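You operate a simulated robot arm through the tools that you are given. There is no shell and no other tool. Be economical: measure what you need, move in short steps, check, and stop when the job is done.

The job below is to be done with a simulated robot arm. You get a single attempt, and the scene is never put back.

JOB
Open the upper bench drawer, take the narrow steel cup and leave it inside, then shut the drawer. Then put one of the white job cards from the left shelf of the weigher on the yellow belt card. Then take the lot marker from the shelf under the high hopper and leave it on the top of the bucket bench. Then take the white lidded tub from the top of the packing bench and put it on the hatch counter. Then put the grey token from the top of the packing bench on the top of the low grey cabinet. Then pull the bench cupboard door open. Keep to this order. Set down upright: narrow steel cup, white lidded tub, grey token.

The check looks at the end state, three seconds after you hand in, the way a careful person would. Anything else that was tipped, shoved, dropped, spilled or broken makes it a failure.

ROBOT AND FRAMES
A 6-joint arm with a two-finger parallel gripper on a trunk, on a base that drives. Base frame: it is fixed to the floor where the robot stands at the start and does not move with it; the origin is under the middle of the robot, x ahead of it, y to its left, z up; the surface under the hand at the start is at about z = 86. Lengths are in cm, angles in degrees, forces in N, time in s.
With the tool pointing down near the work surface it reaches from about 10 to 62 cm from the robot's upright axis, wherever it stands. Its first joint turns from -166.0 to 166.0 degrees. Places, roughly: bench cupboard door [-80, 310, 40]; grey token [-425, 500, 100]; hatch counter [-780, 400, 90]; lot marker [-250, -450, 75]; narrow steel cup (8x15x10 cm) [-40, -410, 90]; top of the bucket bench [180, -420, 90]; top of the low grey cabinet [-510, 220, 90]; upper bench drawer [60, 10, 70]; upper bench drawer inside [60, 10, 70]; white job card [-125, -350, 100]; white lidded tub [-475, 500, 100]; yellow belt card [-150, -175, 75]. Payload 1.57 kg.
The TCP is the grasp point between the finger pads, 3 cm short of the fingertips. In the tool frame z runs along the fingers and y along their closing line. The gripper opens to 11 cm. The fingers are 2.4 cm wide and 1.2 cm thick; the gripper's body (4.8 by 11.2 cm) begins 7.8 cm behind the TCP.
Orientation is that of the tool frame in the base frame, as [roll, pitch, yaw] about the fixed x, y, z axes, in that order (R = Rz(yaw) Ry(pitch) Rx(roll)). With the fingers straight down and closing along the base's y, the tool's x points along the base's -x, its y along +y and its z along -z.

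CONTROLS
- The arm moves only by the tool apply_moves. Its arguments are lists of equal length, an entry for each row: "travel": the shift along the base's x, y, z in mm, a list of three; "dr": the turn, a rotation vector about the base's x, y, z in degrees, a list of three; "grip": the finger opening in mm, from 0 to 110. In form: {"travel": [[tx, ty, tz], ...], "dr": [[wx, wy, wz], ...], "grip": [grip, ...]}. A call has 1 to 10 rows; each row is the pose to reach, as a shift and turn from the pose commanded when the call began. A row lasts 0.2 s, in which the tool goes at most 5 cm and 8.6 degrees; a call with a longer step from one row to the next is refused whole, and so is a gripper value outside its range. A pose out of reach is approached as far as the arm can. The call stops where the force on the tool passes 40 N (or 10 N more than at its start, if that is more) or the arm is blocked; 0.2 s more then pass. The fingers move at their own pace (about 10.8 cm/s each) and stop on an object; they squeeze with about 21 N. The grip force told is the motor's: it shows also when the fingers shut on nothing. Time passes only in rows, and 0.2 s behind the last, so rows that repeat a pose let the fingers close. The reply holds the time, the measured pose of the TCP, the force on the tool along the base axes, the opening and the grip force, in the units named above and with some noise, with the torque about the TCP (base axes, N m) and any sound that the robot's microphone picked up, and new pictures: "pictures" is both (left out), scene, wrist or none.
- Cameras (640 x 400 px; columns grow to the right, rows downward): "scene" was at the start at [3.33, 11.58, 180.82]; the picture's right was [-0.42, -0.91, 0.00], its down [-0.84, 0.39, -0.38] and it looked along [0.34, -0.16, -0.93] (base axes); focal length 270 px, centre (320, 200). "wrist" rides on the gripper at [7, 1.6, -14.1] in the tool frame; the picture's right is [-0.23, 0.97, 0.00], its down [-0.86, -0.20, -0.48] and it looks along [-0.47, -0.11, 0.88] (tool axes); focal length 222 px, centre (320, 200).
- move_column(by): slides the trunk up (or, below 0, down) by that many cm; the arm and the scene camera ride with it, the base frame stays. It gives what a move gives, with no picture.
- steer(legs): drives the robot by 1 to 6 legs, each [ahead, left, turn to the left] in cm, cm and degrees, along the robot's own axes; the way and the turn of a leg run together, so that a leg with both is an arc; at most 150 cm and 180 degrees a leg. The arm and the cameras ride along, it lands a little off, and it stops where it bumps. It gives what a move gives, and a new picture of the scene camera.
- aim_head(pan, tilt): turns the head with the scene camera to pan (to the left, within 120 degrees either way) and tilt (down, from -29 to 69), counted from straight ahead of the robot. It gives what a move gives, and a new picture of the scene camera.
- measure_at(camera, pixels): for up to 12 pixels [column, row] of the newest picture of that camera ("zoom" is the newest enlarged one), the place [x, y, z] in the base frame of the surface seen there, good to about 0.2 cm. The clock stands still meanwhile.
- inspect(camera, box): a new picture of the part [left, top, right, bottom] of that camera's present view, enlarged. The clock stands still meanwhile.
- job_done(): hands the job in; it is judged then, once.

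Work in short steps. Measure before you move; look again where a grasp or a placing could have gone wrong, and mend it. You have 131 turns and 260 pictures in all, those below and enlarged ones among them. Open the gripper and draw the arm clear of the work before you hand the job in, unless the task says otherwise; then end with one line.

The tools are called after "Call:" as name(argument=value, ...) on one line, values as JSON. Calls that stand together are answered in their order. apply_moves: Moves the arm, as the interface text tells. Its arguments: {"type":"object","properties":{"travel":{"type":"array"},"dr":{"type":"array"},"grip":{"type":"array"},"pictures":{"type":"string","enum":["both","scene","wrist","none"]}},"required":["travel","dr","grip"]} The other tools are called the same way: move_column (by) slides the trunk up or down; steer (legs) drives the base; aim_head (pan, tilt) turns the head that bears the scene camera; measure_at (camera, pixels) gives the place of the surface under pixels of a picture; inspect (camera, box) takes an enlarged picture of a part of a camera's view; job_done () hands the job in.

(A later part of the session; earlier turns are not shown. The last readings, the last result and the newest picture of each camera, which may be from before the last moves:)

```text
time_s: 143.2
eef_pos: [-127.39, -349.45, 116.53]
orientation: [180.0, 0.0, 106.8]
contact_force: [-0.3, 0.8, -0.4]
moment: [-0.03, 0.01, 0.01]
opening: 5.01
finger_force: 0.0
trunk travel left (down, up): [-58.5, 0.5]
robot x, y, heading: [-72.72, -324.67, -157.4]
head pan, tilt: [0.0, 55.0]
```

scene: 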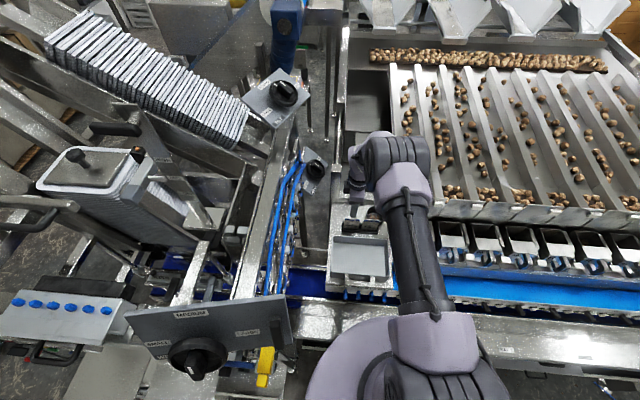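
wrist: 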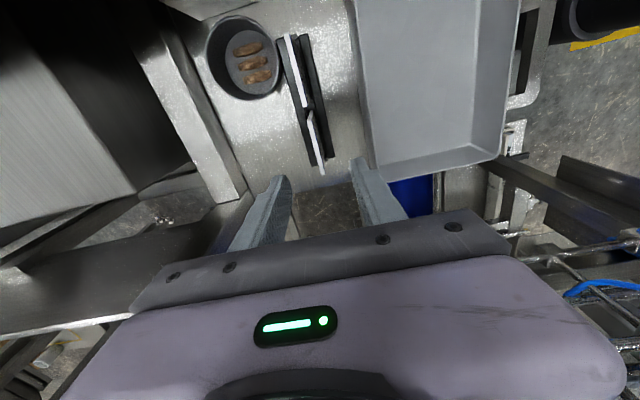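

Card line runs between the fingers. I descend 11.5 cm and close.

Call:
apply_moves(travel=[[0, 1, -45], [0, 1, -90], [0, 1, -115], [0, 1, -115], [0, 1, -115], [0, 1, -115]], dr=[[0, 0, 0], [0, 0, 0], [0, 0, 0], [0, 0, 0], [0, 0, 0], [0, 0, 0]], grip=[50, 50, 50, 0, 0, 0], pictures="wrist")

```text
time_s: 144.6
eef_pos: [-127.35, -349.28, 105.12]
orientation: [-180.0, 0.0, 106.6]
contact_force: [-2.3, -0.6, -0.1]
moment: [-0.04, 0.1, 0.07]
opening: 0.43
finger_force: 20.9
trunk travel left (down, up): [-58.5, 0.5]
robot x, y, heading: [-72.72, -324.85, -157.5]
head pan, tilt: [0.0, 55.0]
```

wrist: 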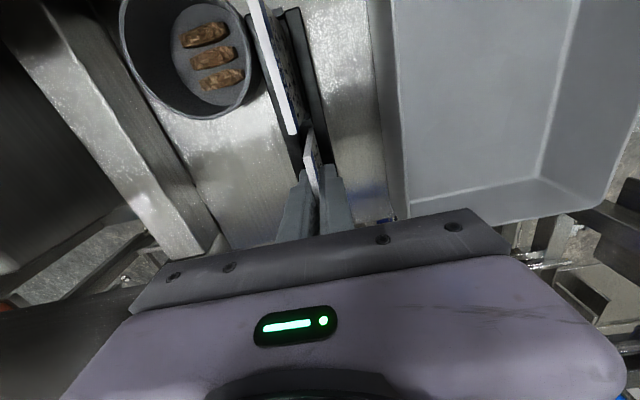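

The card is pinched (0.43 cm). I lift straight up 15 cm, then draw back toward me.

Call:
apply_moves(travel=[[0, 0, 30], [0, 0, 70], [0, 0, 110], [0, 0, 150], [45, 15, 160], [90, 35, 160], [135, 55, 160], [170, 70, 160]], dr=[[0, 0, 0], [0, 0, 0], [0, 0, 0], [0, 0, 0], [0, 0, 0], [0, 0, 0], [0, 0, 0], [0, 0, 0]], grip=[0, 0, 0, 0, 0, 0, 0, 0])

```text
time_s: 146.4
eef_pos: [-110.39, -342.0, 121.33]
orientation: [-180.0, 0.0, 106.7]
contact_force: [-0.1, -0.2, -0.8]
moment: [0.02, -0.01, -0.01]
opening: 0.4
finger_force: 21.2
trunk travel left (down, up): [-58.5, 0.5]
robot x, y, heading: [-73.0, -324.36, -157.2]
head pan, tilt: [0.0, 55.0]
```

scene: 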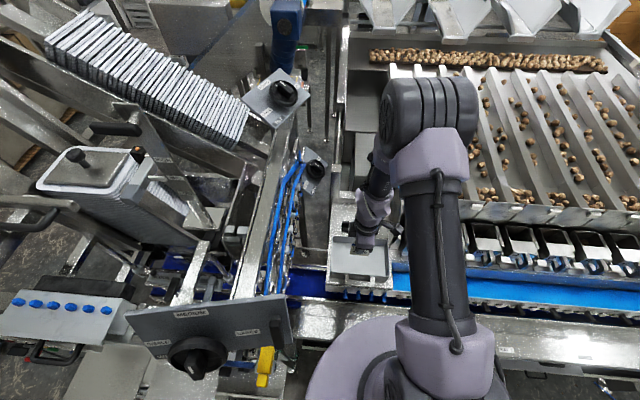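
wrist: 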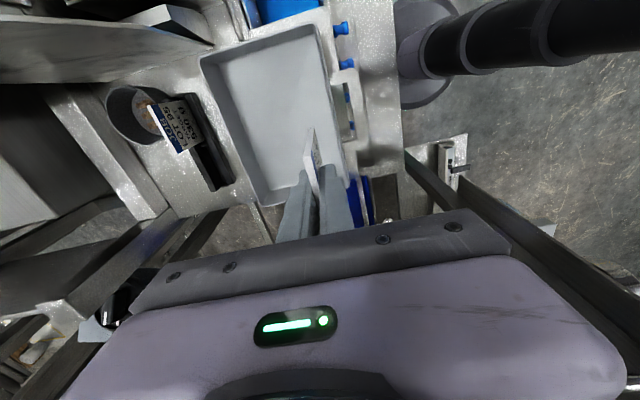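

Card held clear. I back off 25 cm, square up, and slide sideways along the conveyor to the yellow card.

Call:
steer(legs=[[-25, 0, 0], [0, 0, -6], [0, -140, 0], [0, -35, 0]])

Call:
aim_head(pan=0, tilt=60)

```text
time_s: 157.1
eef_pos: [-139.02, -163.65, 121.32]
orientation: [-179.9, 0.0, 100.9]
contact_force: [0.5, 0.0, 0.5]
moment: [-0.02, 0.02, 0.0]
opening: 0.41
finger_force: 20.8
trunk travel left (down, up): [-58.5, 0.5]
robot x, y, heading: [-99.41, -150.05, -163.1]
head pan, tilt: [0.0, 55.0]
```

scene: 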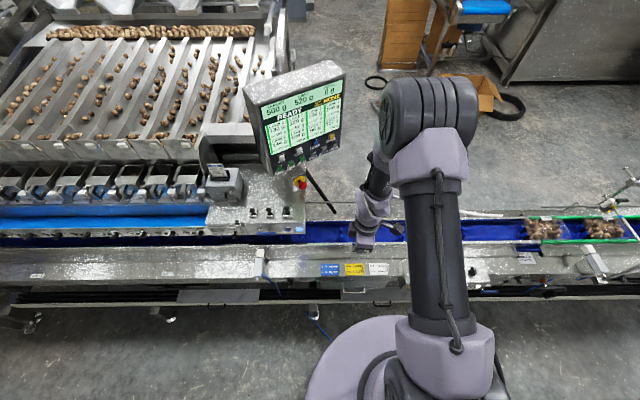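

```text
time_s: 157.8
eef_pos: [-138.99, -163.69, 121.15]
orientation: [-180.0, 0.1, 100.9]
contact_force: [-0.4, -0.3, -0.4]
moment: [0.01, 0.03, 0.0]
opening: 0.39
finger_force: 21.1
trunk travel left (down, up): [-58.5, 0.5]
robot x, y, heading: [-99.41, -149.73, -163.2]
head pan, tilt: [0.0, 60.0]
```

scene: 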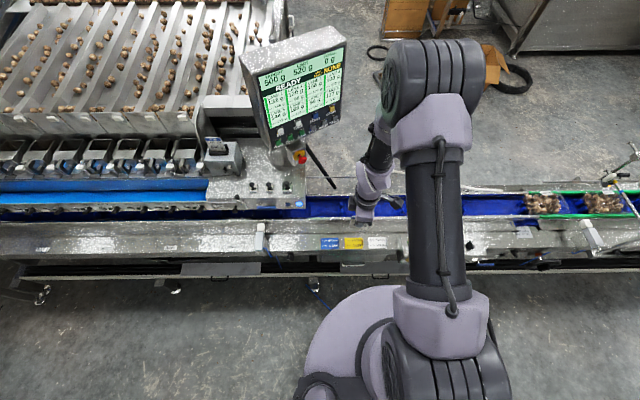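

Call:
inspect(camera="scene", box=[308, 220, 404, 280])

Call:
inspect(camera="wrist", box=[0, 0, 640, 400])

```text
6.67 times, centred on (356, 250) of scene
```

zoom: 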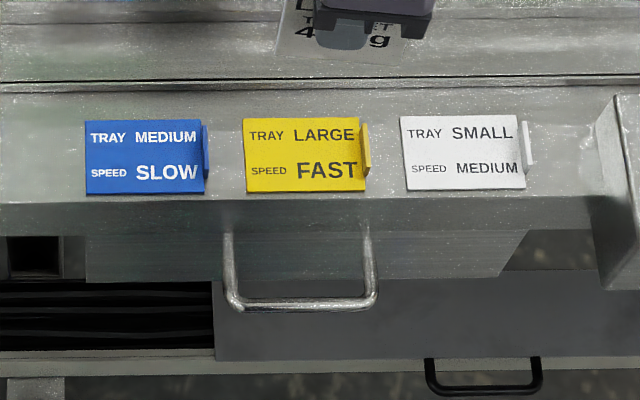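

```text
1.00 times, centred on (320, 200) of wrist (not enlarged: the box is as wide or as high as the picture)
```

zoom: 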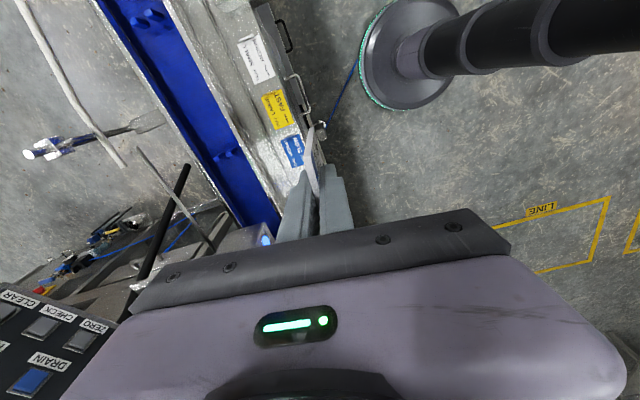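

The yellow card lies flat on the ledge, tab at its right end. I measure it in an enlarged view.

Call:
inspect(camera="scene", box=[332, 230, 380, 260])

Call:
measure_at(camera="zoom", pixels=[[170, 120], [400, 120], [180, 250], [410, 245], [290, 185], [425, 150], [430, 220], [300, 285], [300, 60], [440, 190], [90, 200], [520, 190]])

```text
13.33 times, centred on (356, 245) of scene
```

zoom: 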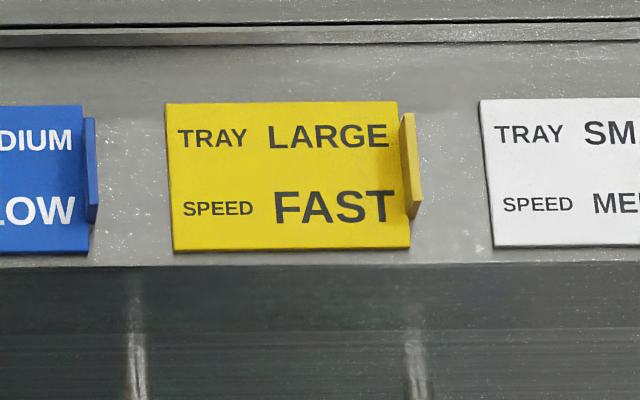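

```text
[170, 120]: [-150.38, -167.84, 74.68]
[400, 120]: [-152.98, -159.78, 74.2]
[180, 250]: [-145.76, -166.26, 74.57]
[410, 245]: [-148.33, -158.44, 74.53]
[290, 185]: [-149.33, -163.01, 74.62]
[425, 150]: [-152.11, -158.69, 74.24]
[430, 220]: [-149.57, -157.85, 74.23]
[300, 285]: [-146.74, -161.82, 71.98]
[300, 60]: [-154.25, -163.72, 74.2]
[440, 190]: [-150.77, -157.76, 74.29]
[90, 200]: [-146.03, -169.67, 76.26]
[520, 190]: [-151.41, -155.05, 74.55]
```

Yellow plate spans n≈4.9 × 8.3 cm, centre (-149.3,-163.1), top z 74.6. Plan: tilt the card 45° forward, touch its lower edge just behind the plate, release so it lays back flat on the plate. First align yaw, then tilt above.

Call:
apply_moves(travel=[[0, 0, 0]], dr=[[0, 0, 6]], grip=[0], pictures="none")

Call:
apply_moves(travel=[[-15, 1, 0], [-30, 2, 0], [-45, 2, 0], [-60, 3, 0], [-75, 4, 0], [-102, 5, 0]], dr=[[-2.2, 7.2, 0], [-4.4, 14.4, 0], [-6.5, 21.5, 0], [-8.7, 28.7, 0], [-10.9, 35.9, 0], [-13.05, 43.1, 0]], grip=[0, 0, 0, 0, 0, 0])

Call:
move_column(by=-25)

Call:
inspect(camera="scene", box=[300, 160, 460, 260])

```text
time_s: 158.2
eef_pos: [-139.0, -163.68, 121.25]
orientation: [-180.0, 0.0, 106.9]
contact_force: [0.7, 0.6, -0.4]
moment: [0.01, 0.0, -0.01]
opening: 0.42
finger_force: 21.3
trunk travel left (down, up): [-58.5, 0.5]
robot x, y, heading: [-99.6, -150.36, -163.2]
head pan, tilt: [0.0, 60.0]
```

```text
time_s: 159.6
eef_pos: [-149.26, -163.22, 121.32]
orientation: [-134.9, 0.0, 106.9]
contact_force: [-0.4, 0.4, 0.3]
moment: [0.01, -0.01, 0.0]
opening: 0.4
finger_force: 20.6
trunk travel left (down, up): [-58.5, 0.5]
robot x, y, heading: [-99.65, -150.24, -163.3]
head pan, tilt: [0.0, 60.0]
```

scene: 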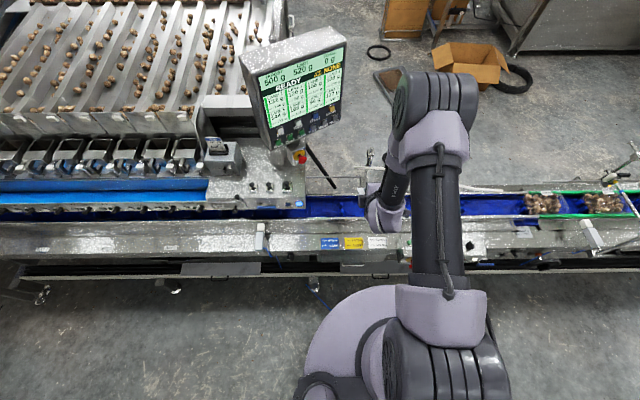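
wrist: 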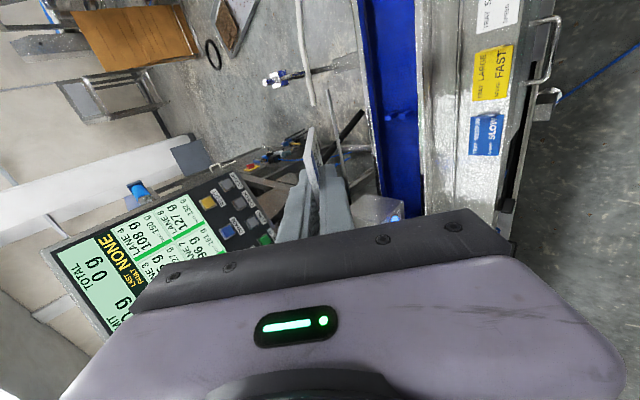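

```text
time_s: 162.2
eef_pos: [-149.13, -163.25, 96.38]
orientation: [-135.0, 0.0, 106.8]
contact_force: [0.6, 0.2, -0.1]
moment: [0.01, 0.0, 0.03]
opening: 0.4
finger_force: 20.7
trunk travel left (down, up): [-33.5, 25.5]
robot x, y, heading: [-99.58, -150.05, -163.2]
head pan, tilt: [0.0, 60.0]
```

```text
4.00 times, centred on (380, 210) of scene
```

zoom: 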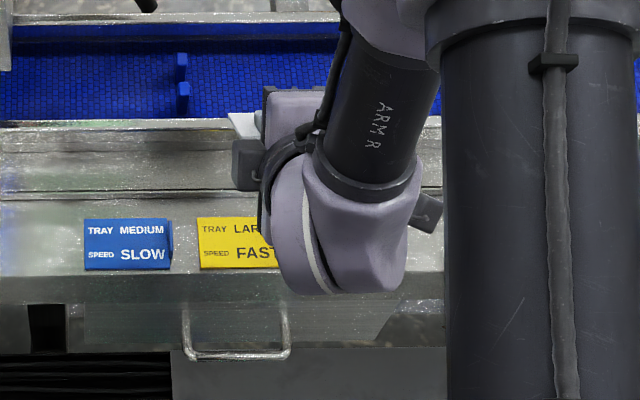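

The gripper hides the card from the scene camera. I lower to just above the estimated touch height.

Call:
apply_moves(travel=[[0, 0, -45], [0, 0, -90], [0, 0, -130], [0, 0, -160]], dr=[[0, 0, 0], [0, 0, 0], [0, 0, 0], [0, 0, 0]], grip=[0, 0, 0, 0])

```text
time_s: 163.2
eef_pos: [-149.09, -163.2, 80.24]
orientation: [-134.9, 0.0, 106.9]
contact_force: [0.0, 0.8, 0.1]
moment: [-0.01, 0.01, -0.01]
opening: 0.4
finger_force: 20.6
trunk travel left (down, up): [-33.5, 25.5]
robot x, y, heading: [-99.94, -149.96, -163.0]
head pan, tilt: [0.0, 60.0]
```

scene: 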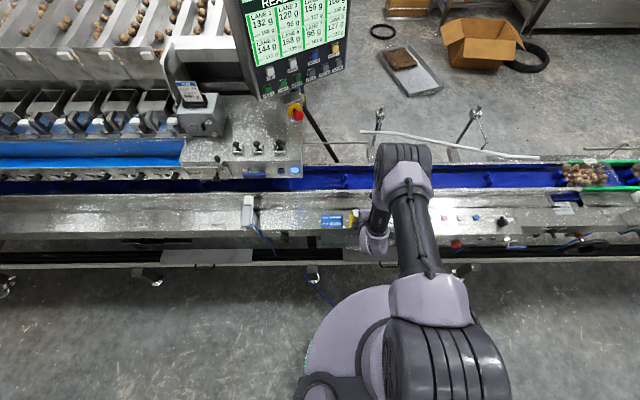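
wrist: 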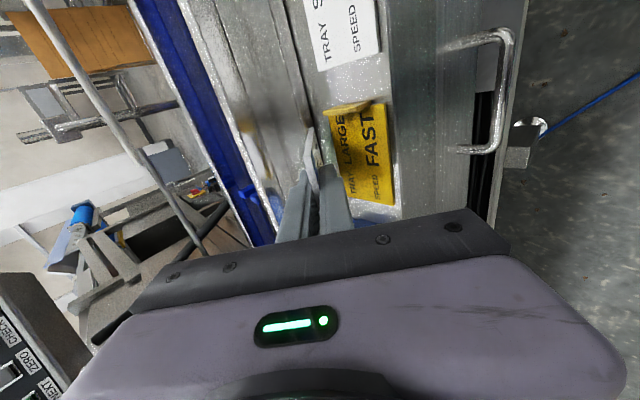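

I zoom on the wrist view around the card's edge.

Call:
inspect(camera="wrist", box=[240, 80, 400, 220])

Call:
measure_at(camera="zoom", pixels=[[270, 190], [290, 220], [310, 320], [275, 250], [255, 330], [250, 200]])

```text
2.86 times, centred on (320, 150) of wrist
```

zoom: 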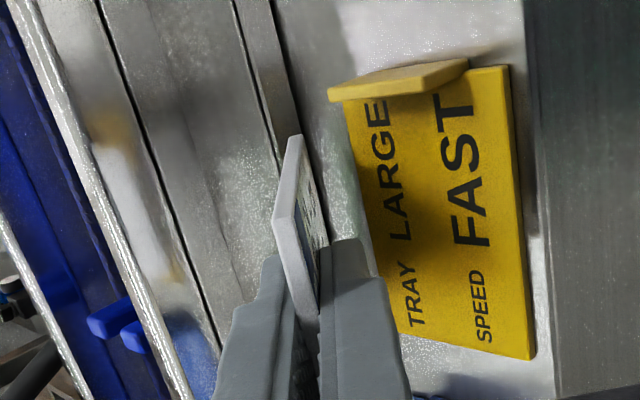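

```text
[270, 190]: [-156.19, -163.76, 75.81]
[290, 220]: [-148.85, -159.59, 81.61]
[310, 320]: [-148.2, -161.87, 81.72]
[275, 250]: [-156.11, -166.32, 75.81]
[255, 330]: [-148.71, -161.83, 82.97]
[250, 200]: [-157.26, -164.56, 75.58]
```

Call:
measure_at(camera="zoom", pixels=[[296, 142], [290, 165], [280, 205], [284, 235], [300, 160], [322, 235], [312, 200], [325, 255], [450, 75], [340, 95]])

```text
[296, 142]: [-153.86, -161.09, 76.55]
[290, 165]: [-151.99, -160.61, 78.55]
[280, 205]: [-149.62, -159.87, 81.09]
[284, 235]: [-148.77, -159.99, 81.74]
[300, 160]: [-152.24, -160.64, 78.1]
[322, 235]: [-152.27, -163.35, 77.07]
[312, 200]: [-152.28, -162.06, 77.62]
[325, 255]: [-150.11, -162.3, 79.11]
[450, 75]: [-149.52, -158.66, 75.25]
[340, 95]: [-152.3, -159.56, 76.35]
```

The card's lower corner is at z 76.55 (2.3 cm above the ledge) and 1 cm from the tab. I shift 7 mm from the tab and lower 22 mm.

Call:
apply_moves(travel=[[2, -7, 0], [2, -7, -10], [2, -7, -18], [2, -7, -22]], dr=[[0, 0, 0], [0, 0, 0], [0, 0, 0], [0, 0, 0]], grip=[0, 0, 0, 0], pictures="wrist")

Call:
inspect(camera="wrist", box=[240, 80, 400, 220])

```text
time_s: 164.2
eef_pos: [-149.14, -163.99, 78.34]
orientation: [-134.6, -0.1, 107.1]
contact_force: [-1.8, -0.1, 25.7]
moment: [-0.47, 1.15, -0.11]
opening: 0.81
finger_force: 21.0
trunk travel left (down, up): [-33.5, 25.5]
robot x, y, heading: [-99.82, -149.84, -163.3]
head pan, tilt: [0.0, 60.0]
```

wrist: 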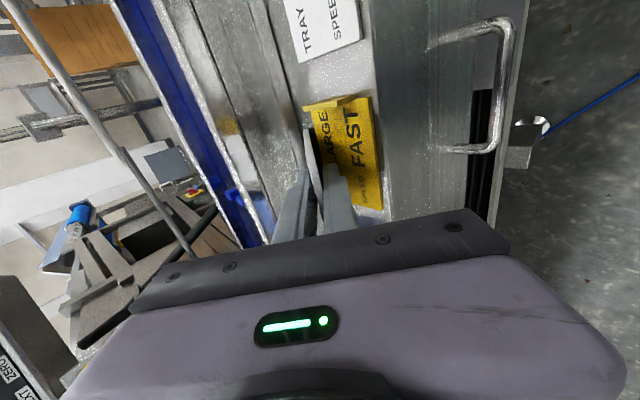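

```text
2.86 times, centred on (320, 150) of wrist
```

zoom: 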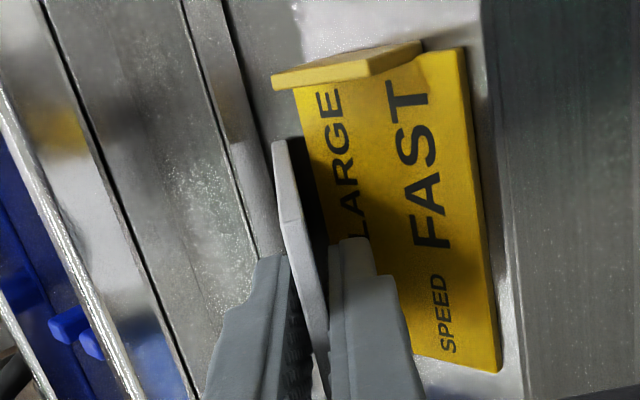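

The edge is down (26 N). I ease up 3 mm, open gently, and see how it rests.

Call:
apply_moves(travel=[[0, 0, 3], [0, 0, 3], [0, 0, 3]], dr=[[0, 0, 0], [0, 0, 0], [0, 0, 0]], grip=[4, 20, 20], pictures="none")

Call:
inspect(camera="wrist", box=[240, 80, 400, 220])

```text
time_s: 165.0
eef_pos: [-148.95, -163.98, 78.36]
orientation: [-135.0, 0.0, 106.9]
contact_force: [-0.8, -0.9, -0.1]
moment: [0.03, 0.01, 0.0]
opening: 2.01
finger_force: 0.0
trunk travel left (down, up): [-33.5, 25.5]
robot x, y, heading: [-99.34, -150.23, -163.1]
head pan, tilt: [0.0, 60.0]
```

```text
2.86 times, centred on (320, 150) of wrist
```

zoom: 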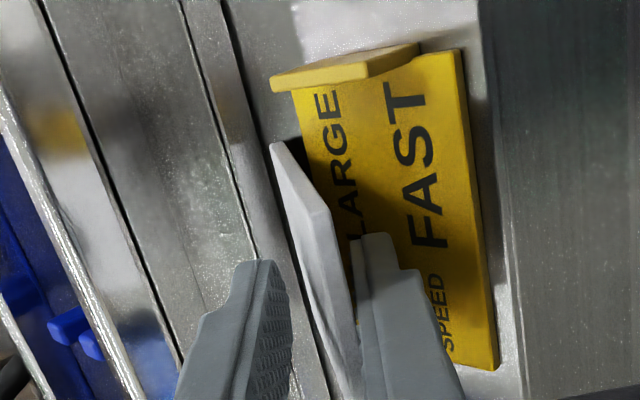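

As planned, the card leans on the near finger with its foot on the ledge. I withdraw along the finger direction.

Call:
apply_moves(travel=[[14, 4, 14], [27, 8, 28], [41, 12, 42], [54, 16, 57], [75, 23, 85]], dr=[[0, 0, 0], [0, 0, 0], [0, 0, 0], [0, 0, 0], [0, 0, 0]], grip=[20, 20, 20, 20, 20])

Call:
inspect(camera="scene", box=[300, 190, 396, 250])

```text
time_s: 166.2
eef_pos: [-141.25, -161.66, 86.82]
orientation: [-134.9, -0.1, 107.0]
contact_force: [0.0, -0.5, 0.6]
moment: [-0.01, 0.01, -0.02]
opening: 2.03
finger_force: 0.0
trunk travel left (down, up): [-33.5, 25.5]
robot x, y, heading: [-99.55, -149.66, -163.1]
head pan, tilt: [0.0, 60.0]
```

scene: 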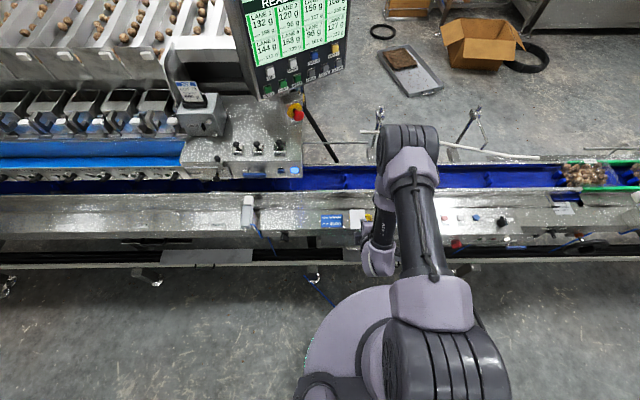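
wrist: 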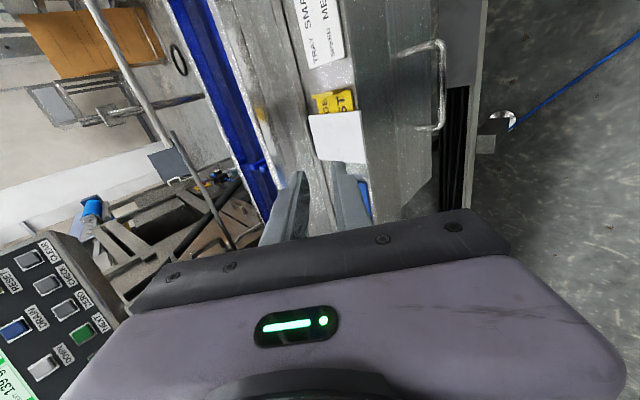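

```text
6.67 times, centred on (348, 220) of scene
```

zoom: 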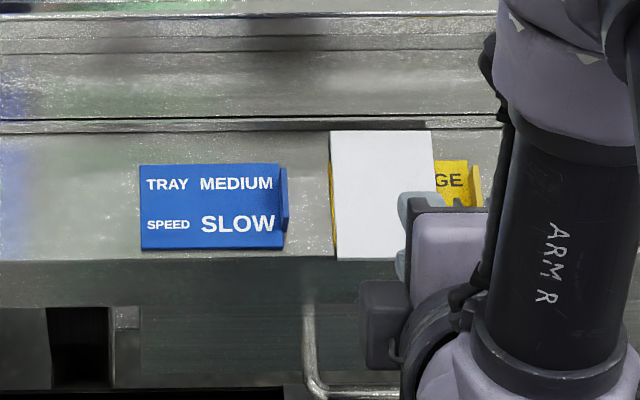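

Job card lies flat on the yellow card. I rise, level the tool and back off.

Call:
apply_moves(travel=[[20, 6, 40], [40, 12, 80], [60, 18, 120], [70, 21, 150], [80, 24, 160], [90, 27, 160]], dr=[[2.2, -7.2, 0], [4.4, -14.4, 0], [6.5, -21.5, 0], [8.7, -28.7, 0], [10.9, -35.9, 0], [13.05, -43.1, 0]], grip=[20, 20, 20, 20, 20, 20], pictures="none")

Call:
move_column(by=12)

Call:
steer(legs=[[-40, 0, 0], [0, 0, 73], [130, 0, 0]])

Call:
aim_head(pan=-25, tilt=15)

```text
time_s: 167.6
eef_pos: [-132.46, -158.88, 102.82]
orientation: [179.8, 0.0, 106.9]
contact_force: [-0.5, -0.5, 0.0]
moment: [0.03, 0.0, -0.01]
opening: 2.0
finger_force: 0.1
trunk travel left (down, up): [-33.5, 25.5]
robot x, y, heading: [-99.41, -150.05, -162.7]
head pan, tilt: [0.0, 60.0]
```

```text
time_s: 169.1
eef_pos: [-132.41, -158.92, 114.87]
orientation: [180.0, 0.0, 106.9]
contact_force: [-0.2, 0.3, -0.2]
moment: [-0.01, 0.0, 0.02]
opening: 1.99
finger_force: 0.0
trunk travel left (down, up): [-45.5, 13.5]
robot x, y, heading: [-99.56, -149.94, -163.0]
head pan, tilt: [0.0, 60.0]
```

```text
time_s: 180.9
eef_pos: [-59.42, -304.15, 114.94]
orientation: [179.9, 0.0, -178.6]
contact_force: [-0.4, 0.0, -0.3]
moment: [0.0, -0.03, -0.02]
opening: 1.99
finger_force: 0.0
trunk travel left (down, up): [-45.5, 13.5]
robot x, y, heading: [-59.32, -270.05, -88.8]
head pan, tilt: [0.0, 60.0]
```

scene: 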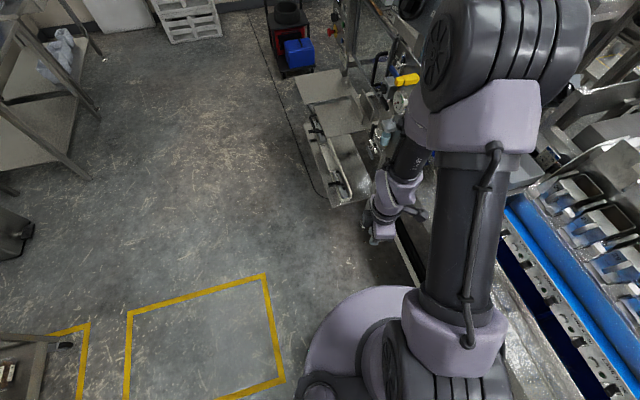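

```text
time_s: 182.1
eef_pos: [-59.38, -304.06, 114.81]
orientation: [-180.0, 0.1, -178.5]
contact_force: [0.4, -0.7, 0.5]
moment: [0.01, -0.01, 0.01]
opening: 1.99
finger_force: 0.2
trunk travel left (down, up): [-45.5, 13.5]
robot x, y, heading: [-58.92, -270.64, -88.7]
head pan, tilt: [-25.0, 15.0]
```

scene: 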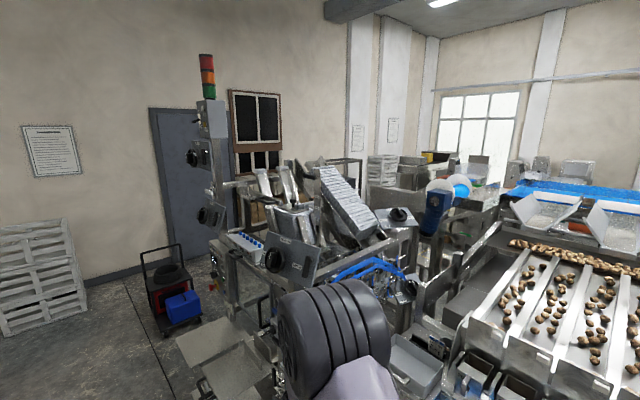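

I drive around to the machine's far corner, about (14,-455), to view the hopper shelf from there.

Call:
steer(legs=[[35, 72, 0], [147, 0, 0]])

Call:
aim_head(pan=-90, tilt=20)

```text
time_s: 193.4
eef_pos: [19.75, -486.89, 114.84]
orientation: [180.0, 0.0, -178.2]
contact_force: [-1.1, 0.2, 0.8]
moment: [0.03, 0.03, 0.03]
opening: 2.0
finger_force: 0.1
trunk travel left (down, up): [-45.5, 13.5]
robot x, y, heading: [19.96, -452.46, -88.3]
head pan, tilt: [-25.0, 15.0]
```

scene: 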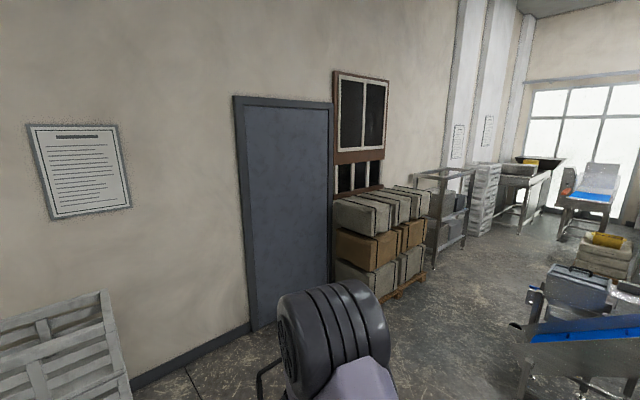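

```text
time_s: 194.8
eef_pos: [19.84, -486.91, 114.94]
orientation: [-180.0, -0.1, -178.2]
contact_force: [0.3, 0.5, 0.8]
moment: [-0.02, -0.01, -0.01]
opening: 2.01
finger_force: 0.1
trunk travel left (down, up): [-45.5, 13.5]
robot x, y, heading: [19.94, -452.74, -88.5]
head pan, tilt: [-90.0, 20.0]
```

scene: 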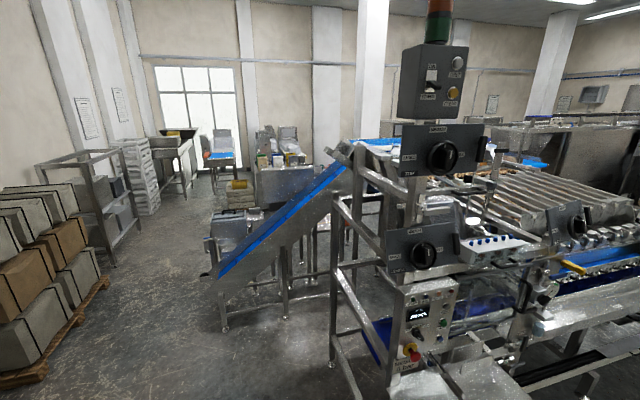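

I measure the hopper area candidates.

Call:
measure_at(camera="scene", pixels=[[235, 225], [285, 180], [235, 190], [290, 290], [224, 325], [250, 260], [340, 350], [70, 345], [333, 180], [330, 255]])

Call:
inspect(camera="scene", box=[190, 130, 390, 310])

```text
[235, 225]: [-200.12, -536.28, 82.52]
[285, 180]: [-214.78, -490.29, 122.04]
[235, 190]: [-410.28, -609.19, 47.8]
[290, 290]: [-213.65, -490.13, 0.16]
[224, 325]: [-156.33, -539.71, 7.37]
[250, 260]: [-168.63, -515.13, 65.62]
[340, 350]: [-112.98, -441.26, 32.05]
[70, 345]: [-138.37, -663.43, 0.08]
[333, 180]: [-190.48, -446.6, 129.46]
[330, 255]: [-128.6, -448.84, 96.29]
```

```text
2.22 times, centred on (290, 220) of scene
```

zoom: 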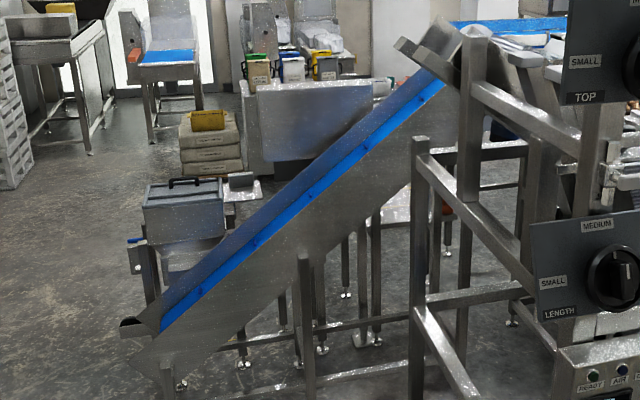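

Call:
measure_at(camera="zoom", pixels=[[240, 180], [248, 195], [385, 205], [447, 207], [314, 115], [185, 200], [300, 80], [285, 65]])

Call:
inspect(camera="scene", box=[280, 190, 400, 260])

```text
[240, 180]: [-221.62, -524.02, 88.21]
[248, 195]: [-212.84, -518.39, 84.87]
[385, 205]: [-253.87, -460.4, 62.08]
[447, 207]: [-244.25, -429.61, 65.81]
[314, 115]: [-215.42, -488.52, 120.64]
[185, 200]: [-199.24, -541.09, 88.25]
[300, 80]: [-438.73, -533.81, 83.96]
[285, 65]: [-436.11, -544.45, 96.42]
```

```text
5.33 times, centred on (340, 225) of scene
```

zoom: 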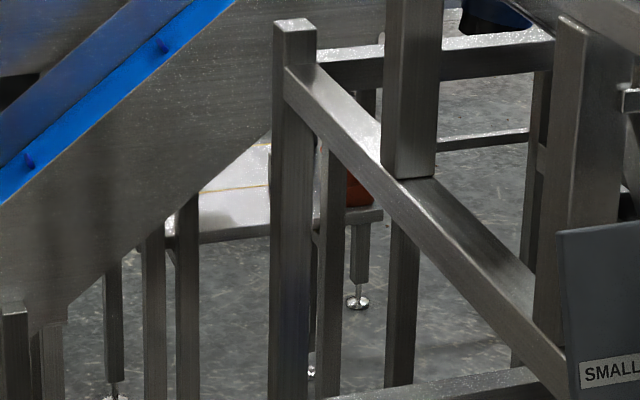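

The shelf is behind the inclined conveyor at about (-250,-455,62), reachable from the far side. I turn to face -x and check the corridor past the red cart.

Call:
steer(legs=[[0, 0, -91]])

Call:
aim_head(pan=35, tilt=35)

```text
time_s: 199.0
eef_pos: [-14.17, -452.5, 114.93]
orientation: [180.0, 0.1, 91.5]
contact_force: [-0.7, 0.1, 0.8]
moment: [0.0, -0.01, 0.02]
opening: 2.0
finger_force: 0.0
trunk travel left (down, up): [-45.5, 13.5]
robot x, y, heading: [19.96, -452.86, -178.6]
head pan, tilt: [-90.0, 20.0]
```

scene: 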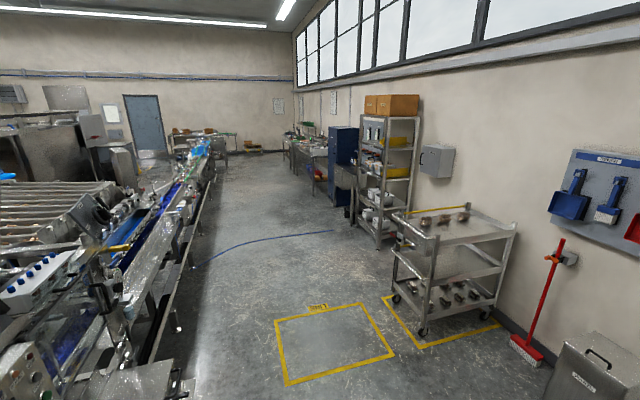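

```text
time_s: 201.1
eef_pos: [-14.21, -452.59, 114.8]
orientation: [-180.0, 0.0, 91.4]
contact_force: [1.1, 0.2, -0.2]
moment: [-0.05, 0.0, -0.02]
opening: 2.01
finger_force: 0.0
trunk travel left (down, up): [-45.5, 13.5]
robot x, y, heading: [19.95, -452.78, -178.7]
head pan, tilt: [35.0, 35.0]
```

scene: 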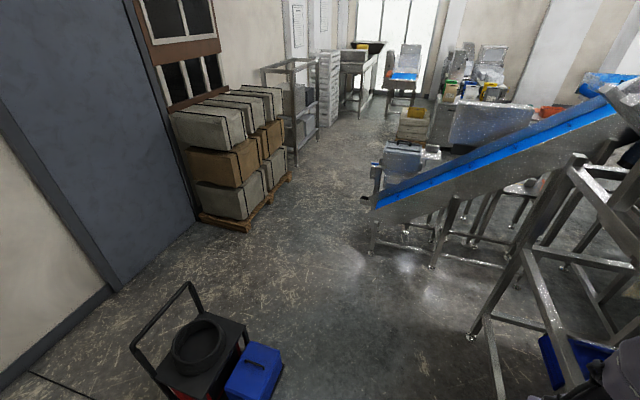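

Call:
measure_at(camera="scene", pixels=[[283, 368], [245, 345], [245, 310], [190, 285], [372, 253], [470, 335], [293, 180], [250, 228], [370, 195], [430, 140], [432, 265], [500, 395]])

```text
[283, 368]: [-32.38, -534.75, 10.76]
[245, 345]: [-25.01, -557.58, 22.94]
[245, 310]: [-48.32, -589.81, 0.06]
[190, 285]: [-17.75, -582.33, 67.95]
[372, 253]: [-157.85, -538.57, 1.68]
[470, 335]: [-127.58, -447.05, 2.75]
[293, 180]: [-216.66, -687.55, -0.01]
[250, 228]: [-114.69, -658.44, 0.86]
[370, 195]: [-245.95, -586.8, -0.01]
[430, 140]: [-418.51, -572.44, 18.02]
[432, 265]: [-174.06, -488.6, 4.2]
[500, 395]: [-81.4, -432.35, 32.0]
```

Corridor is clear between cart (y<-534) and machine (y>-447). I drive along it to about (-175,-602).

Call:
steer(legs=[[80, 33, 0], [55, 82, 0], [60, 32, 0]])

Call:
aim_head(pan=-35, tilt=25)

```text
time_s: 213.8
eef_pos: [-204.57, -607.78, 114.88]
orientation: [179.9, 0.0, 92.9]
contact_force: [0.1, 0.3, -0.1]
moment: [0.01, 0.01, -0.02]
opening: 2.0
finger_force: 0.1
trunk travel left (down, up): [-45.5, 13.5]
robot x, y, heading: [-170.32, -606.95, -177.0]
head pan, tilt: [35.0, 35.0]
```

scene: 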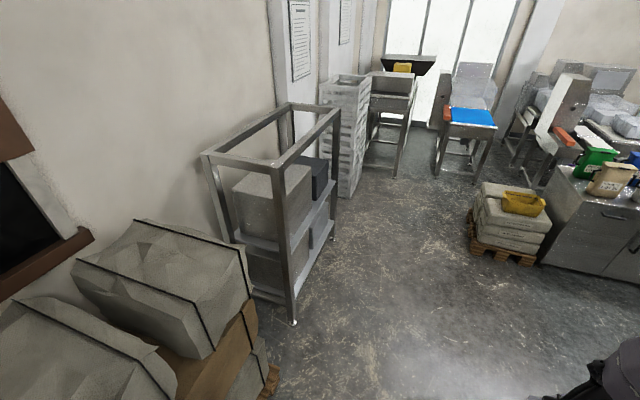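

```text
time_s: 215.2
eef_pos: [-204.59, -607.67, 114.94]
orientation: [179.9, 0.0, 92.9]
contact_force: [-0.1, 0.7, -0.1]
moment: [0.02, 0.01, -0.03]
opening: 1.99
finger_force: 0.1
trunk travel left (down, up): [-45.5, 13.5]
robot x, y, heading: [-170.41, -607.28, -177.1]
head pan, tilt: [-35.0, 25.0]
```

scene: 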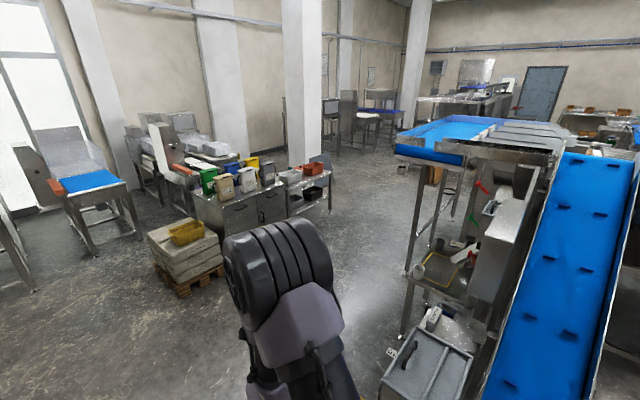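

The hopper's shelf is visible near (450,265). I zoom there.

Call:
inspect(camera="scene", box=[390, 180, 550, 300])

Call:
measure_at(camera="zoom", pixels=[[230, 290], [290, 310], [190, 280], [315, 255], [120, 370], [330, 85], [50, 370], [420, 60]])

```text
3.33 times, centred on (470, 240) of scene
```

zoom: 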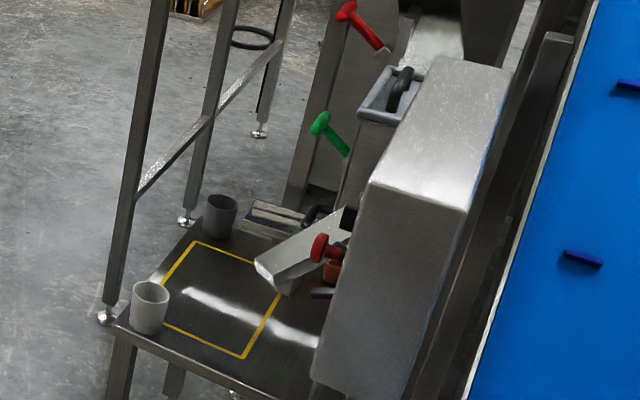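

```text
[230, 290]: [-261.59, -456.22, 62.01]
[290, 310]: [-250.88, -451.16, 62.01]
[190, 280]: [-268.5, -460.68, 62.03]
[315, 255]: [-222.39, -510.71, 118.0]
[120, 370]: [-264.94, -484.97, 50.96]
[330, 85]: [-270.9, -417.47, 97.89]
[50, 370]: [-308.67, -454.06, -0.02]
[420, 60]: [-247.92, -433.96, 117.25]
```

I need a view from the far (-x) side. I measure the pallet and table there before going.

Call:
measure_at(camera="scene", pixels=[[223, 270], [180, 297], [330, 210], [300, 215], [405, 335], [385, 395], [405, 270], [460, 215]])

Call:
steer(legs=[[95, -10, 0]])

```text
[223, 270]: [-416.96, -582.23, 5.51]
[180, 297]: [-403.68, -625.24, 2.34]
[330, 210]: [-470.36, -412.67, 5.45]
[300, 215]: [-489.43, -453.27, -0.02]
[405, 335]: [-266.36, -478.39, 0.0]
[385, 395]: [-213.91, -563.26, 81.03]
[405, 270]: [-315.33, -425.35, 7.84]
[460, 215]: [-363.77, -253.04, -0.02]
```

```text
time_s: 220.2
eef_pos: [-299.77, -601.82, 114.87]
orientation: [-180.0, 0.2, 92.2]
contact_force: [-0.2, 0.2, -0.7]
moment: [0.04, -0.04, 0.03]
opening: 2.0
finger_force: 0.0
trunk travel left (down, up): [-45.5, 13.5]
robot x, y, heading: [-265.98, -601.6, -177.7]
head pan, tilt: [-35.0, 25.0]
```

scene: 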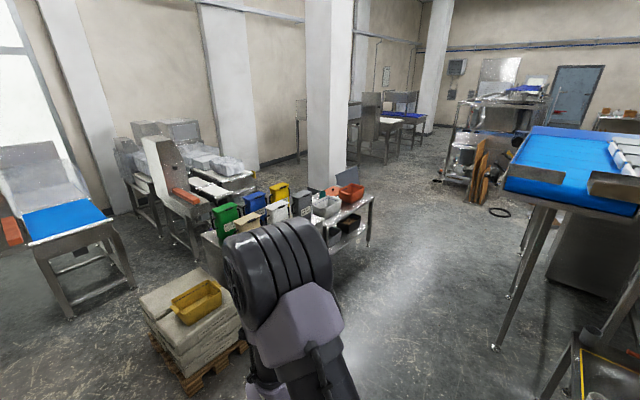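

I go on to about (-335,-520) and turn to face the shelf.

Call:
steer(legs=[[69, -80, 0], [0, 0, -143]])

Call:
aim_head(pan=5, tilt=45)

```text
time_s: 231.4
eef_pos: [-309.99, -502.71, 114.72]
orientation: [179.9, 0.0, -49.9]
contact_force: [-0.6, 0.3, 1.1]
moment: [0.03, 0.0, 0.01]
opening: 2.0
finger_force: 0.0
trunk travel left (down, up): [-45.5, 13.5]
robot x, y, heading: [-336.7, -523.67, 40.5]
head pan, tilt: [-35.0, 25.0]
```

scene: 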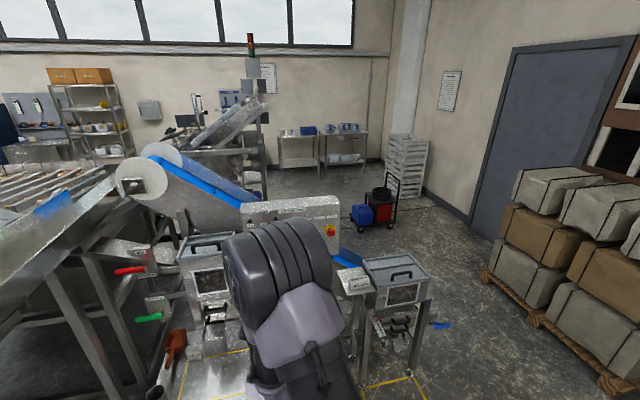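

```text
time_s: 232.5
eef_pos: [-310.1, -502.74, 114.83]
orientation: [-180.0, 0.0, -49.7]
contact_force: [-0.1, -0.1, 0.0]
moment: [0.01, -0.03, -0.03]
opening: 1.99
finger_force: 0.0
trunk travel left (down, up): [-45.5, 13.5]
robot x, y, heading: [-336.94, -523.72, 40.3]
head pan, tilt: [5.0, 45.0]
```

scene: 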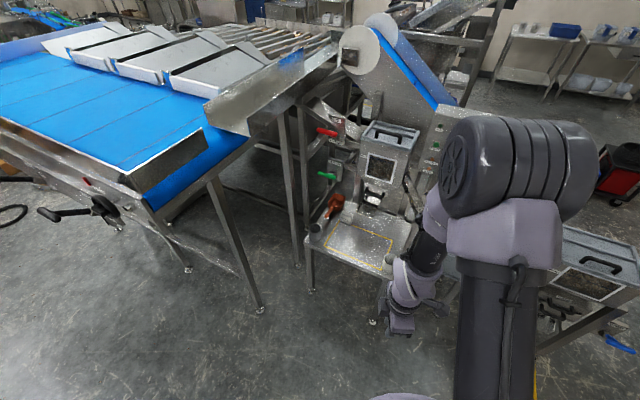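

Call:
inspect(camera="scene", box=[290, 120, 450, 300])

```text
2.22 times, centred on (370, 210) of scene
```

zoom: 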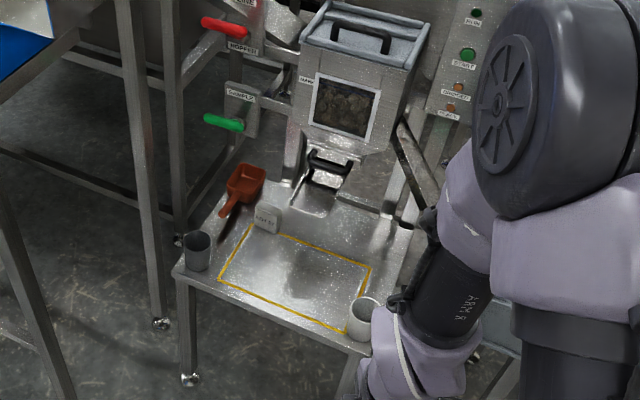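

The small white standing "LOT" block at zoom (267,215) is the lot marker. I measure it and the surroundings.

Call:
measure_at(camera="zoom", pixels=[[267, 215], [257, 228], [278, 230], [262, 205], [278, 208], [240, 180], [225, 205], [195, 240], [362, 302], [270, 245], [175, 272], [370, 350]])

Call:
inspect(camera="scene", box=[330, 190, 394, 230])

```text
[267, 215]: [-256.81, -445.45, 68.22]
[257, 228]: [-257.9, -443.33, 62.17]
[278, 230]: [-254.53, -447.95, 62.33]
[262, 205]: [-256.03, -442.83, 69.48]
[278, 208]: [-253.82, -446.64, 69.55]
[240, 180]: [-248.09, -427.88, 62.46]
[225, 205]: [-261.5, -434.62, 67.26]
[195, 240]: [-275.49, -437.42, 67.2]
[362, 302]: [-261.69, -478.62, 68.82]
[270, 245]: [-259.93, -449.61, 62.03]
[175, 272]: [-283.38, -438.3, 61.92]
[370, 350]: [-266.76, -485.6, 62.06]
```

```text
10.00 times, centred on (362, 210) of scene
```

zoom: 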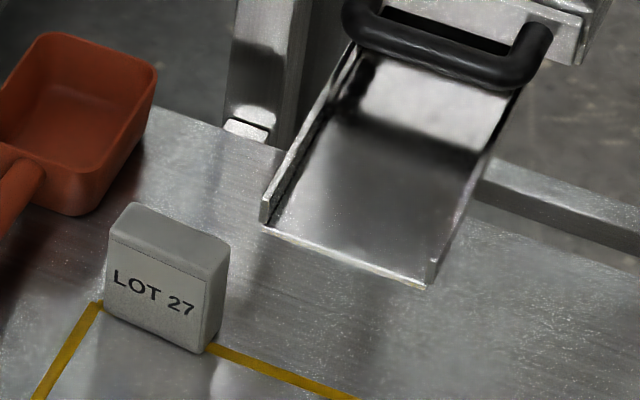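

Call:
measure_at(camera="zoom", pixels=[[132, 205], [222, 240], [114, 235], [205, 275], [165, 240], [208, 350], [106, 310], [270, 225], [425, 282], [150, 70], [430, 100], [290, 190]])

```text
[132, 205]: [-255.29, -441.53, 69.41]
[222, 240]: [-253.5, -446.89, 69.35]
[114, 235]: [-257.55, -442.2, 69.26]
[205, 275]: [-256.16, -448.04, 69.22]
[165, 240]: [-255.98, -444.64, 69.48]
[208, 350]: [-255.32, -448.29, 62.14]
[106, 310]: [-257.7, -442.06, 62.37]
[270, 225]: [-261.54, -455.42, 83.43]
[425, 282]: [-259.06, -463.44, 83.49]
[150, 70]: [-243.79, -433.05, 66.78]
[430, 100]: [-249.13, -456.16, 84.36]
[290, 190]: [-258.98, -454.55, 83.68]
```

The marker block: centre (-255.6,-444.7), z 62–69.4, 5.8 wide × 2.5 thick, 17° frame; a chute hangs to its right at z 83. I check legs and handles around.

Call:
measure_at(camera="scene", pixels=[[260, 310], [312, 290], [373, 322], [299, 265], [188, 270], [327, 176], [327, 131], [366, 175], [363, 205], [440, 160], [280, 120], [210, 195]])

```text
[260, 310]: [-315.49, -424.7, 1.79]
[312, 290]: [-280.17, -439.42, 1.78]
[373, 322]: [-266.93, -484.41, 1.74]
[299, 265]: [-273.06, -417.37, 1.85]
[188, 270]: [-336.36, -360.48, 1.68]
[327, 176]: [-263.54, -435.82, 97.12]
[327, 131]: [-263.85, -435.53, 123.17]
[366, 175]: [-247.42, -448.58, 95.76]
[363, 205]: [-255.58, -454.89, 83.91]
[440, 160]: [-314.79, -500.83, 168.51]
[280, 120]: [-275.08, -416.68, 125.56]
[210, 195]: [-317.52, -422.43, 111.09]
```

I turn to face along the 17° normal and come up to about 65 cm from the marker.

Call:
steer(legs=[[0, 0, -23], [36, 52, 0]])

Call:
aim_head(pan=10, tilt=55)

```text
time_s: 237.2
eef_pos: [-286.32, -453.52, 114.81]
orientation: [179.9, 0.0, -71.7]
contact_force: [0.5, 1.2, -0.6]
moment: [-0.02, 0.0, -0.03]
opening: 2.01
finger_force: 0.1
trunk travel left (down, up): [-45.5, 13.5]
robot x, y, heading: [-318.95, -462.78, 18.0]
head pan, tilt: [5.0, 45.0]
```

scene: 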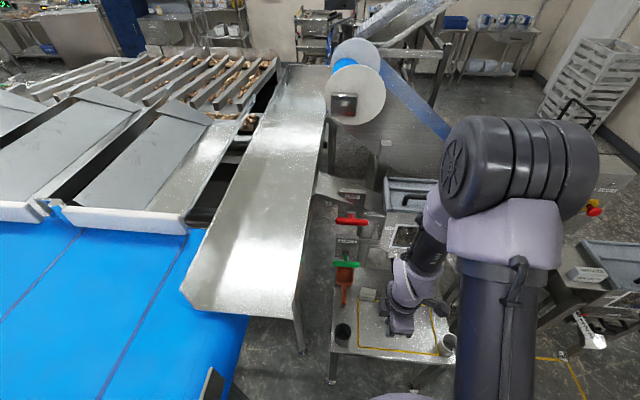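

```text
time_s: 237.9
eef_pos: [-286.26, -453.38, 114.76]
orientation: [-180.0, -0.1, -71.8]
contact_force: [-0.7, 0.0, -0.1]
moment: [0.01, -0.01, 0.0]
opening: 2.0
finger_force: 0.1
trunk travel left (down, up): [-45.5, 13.5]
robot x, y, heading: [-318.71, -463.21, 18.2]
head pan, tilt: [10.0, 55.0]
```

scene: 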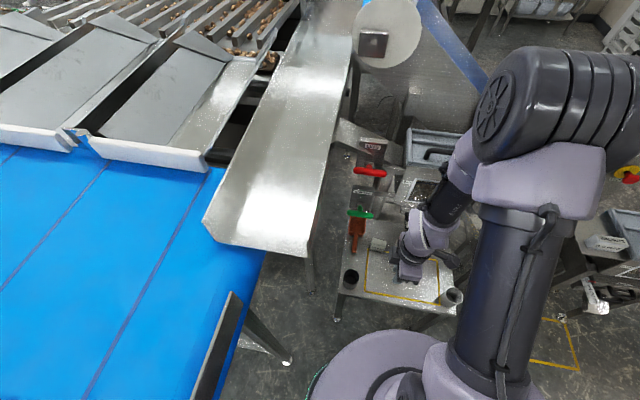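

I turn the tool so its fingers close along the shelf's width, then will tilt forward 45°.

Call:
apply_moves(travel=[[0, 0, 0], [0, 0, 0], [0, 0, 0], [0, 0, 0], [0, 0, 0], [0, 0, 0], [0, 0, 0], [0, 0, 0], [0, 0, 0], [0, 0, 0]], dr=[[0, 0, -8.5], [0, 0, -17], [0, 0, -25.5], [0, 0, -34], [0, 0, -42.5], [0, 0, -51], [0, 0, -59.5], [0, 0, -68], [0, 0, -76.5], [0, 0, -85]], grip=[90, 90, 90, 90, 90, 90, 90, 90, 90, 90], pictures="none")

Call:
apply_moves(travel=[[0, 0, 0]], dr=[[0, 0, -6.3]], grip=[90], pictures="none")

Call:
apply_moves(travel=[[0, 0, 0], [0, 0, 0], [0, 0, 0], [0, 0, 0], [0, 0, 0], [0, 0, 0]], dr=[[2.2, -7.2, 0], [4.4, -14.4, 0], [6.5, -21.5, 0], [8.7, -28.7, 0], [10.9, -35.9, 0], [13.05, -43.1, 0]], grip=[90, 90, 90, 90, 90, 90])

```text
time_s: 240.2
eef_pos: [-286.47, -453.45, 114.9]
orientation: [-179.9, 0.0, -156.9]
contact_force: [1.1, -0.4, 0.4]
moment: [0.04, -0.01, 0.0]
opening: 9.01
finger_force: 0.1
trunk travel left (down, up): [-45.5, 13.5]
robot x, y, heading: [-318.99, -462.67, 18.1]
head pan, tilt: [10.0, 55.0]
```

```text
time_s: 240.6
eef_pos: [-286.51, -453.44, 114.93]
orientation: [179.9, -0.1, -163.2]
contact_force: [-0.3, -0.6, 0.3]
moment: [0.01, -0.01, 0.03]
opening: 9.01
finger_force: 0.2
trunk travel left (down, up): [-45.5, 13.5]
robot x, y, heading: [-318.77, -462.89, 18.1]
head pan, tilt: [10.0, 55.0]
```

```text
time_s: 241.9
eef_pos: [-282.26, -451.93, 110.27]
orientation: [-179.8, 45.0, -163.1]
contact_force: [0.5, -0.6, -0.1]
moment: [0.0, 0.06, 0.01]
opening: 9.01
finger_force: 0.0
out of reach, approached as far as the arm can: row 3, 4, 5, 6
trunk travel left (down, up): [-45.5, 13.5]
robot x, y, heading: [-319.07, -463.07, 18.1]
head pan, tilt: [10.0, 55.0]
```

scene: 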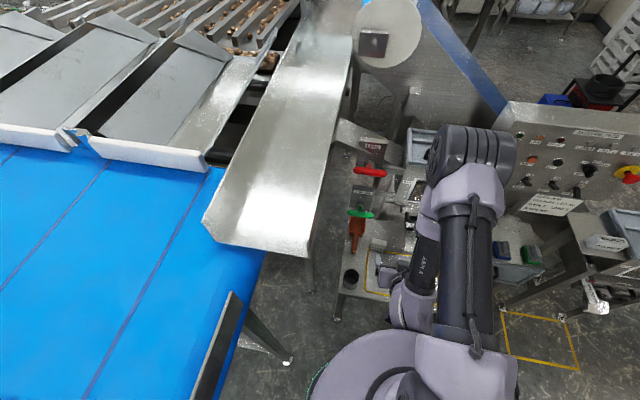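
wrist: 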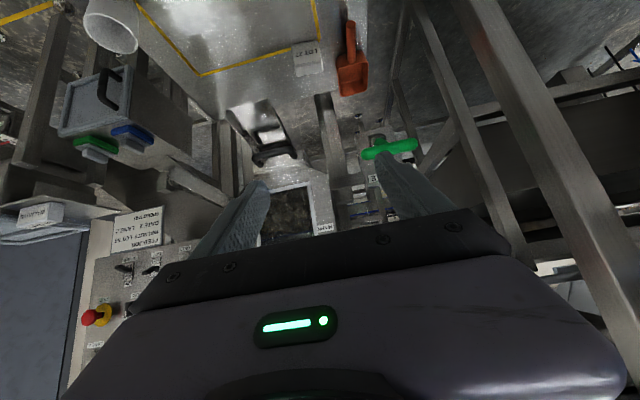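

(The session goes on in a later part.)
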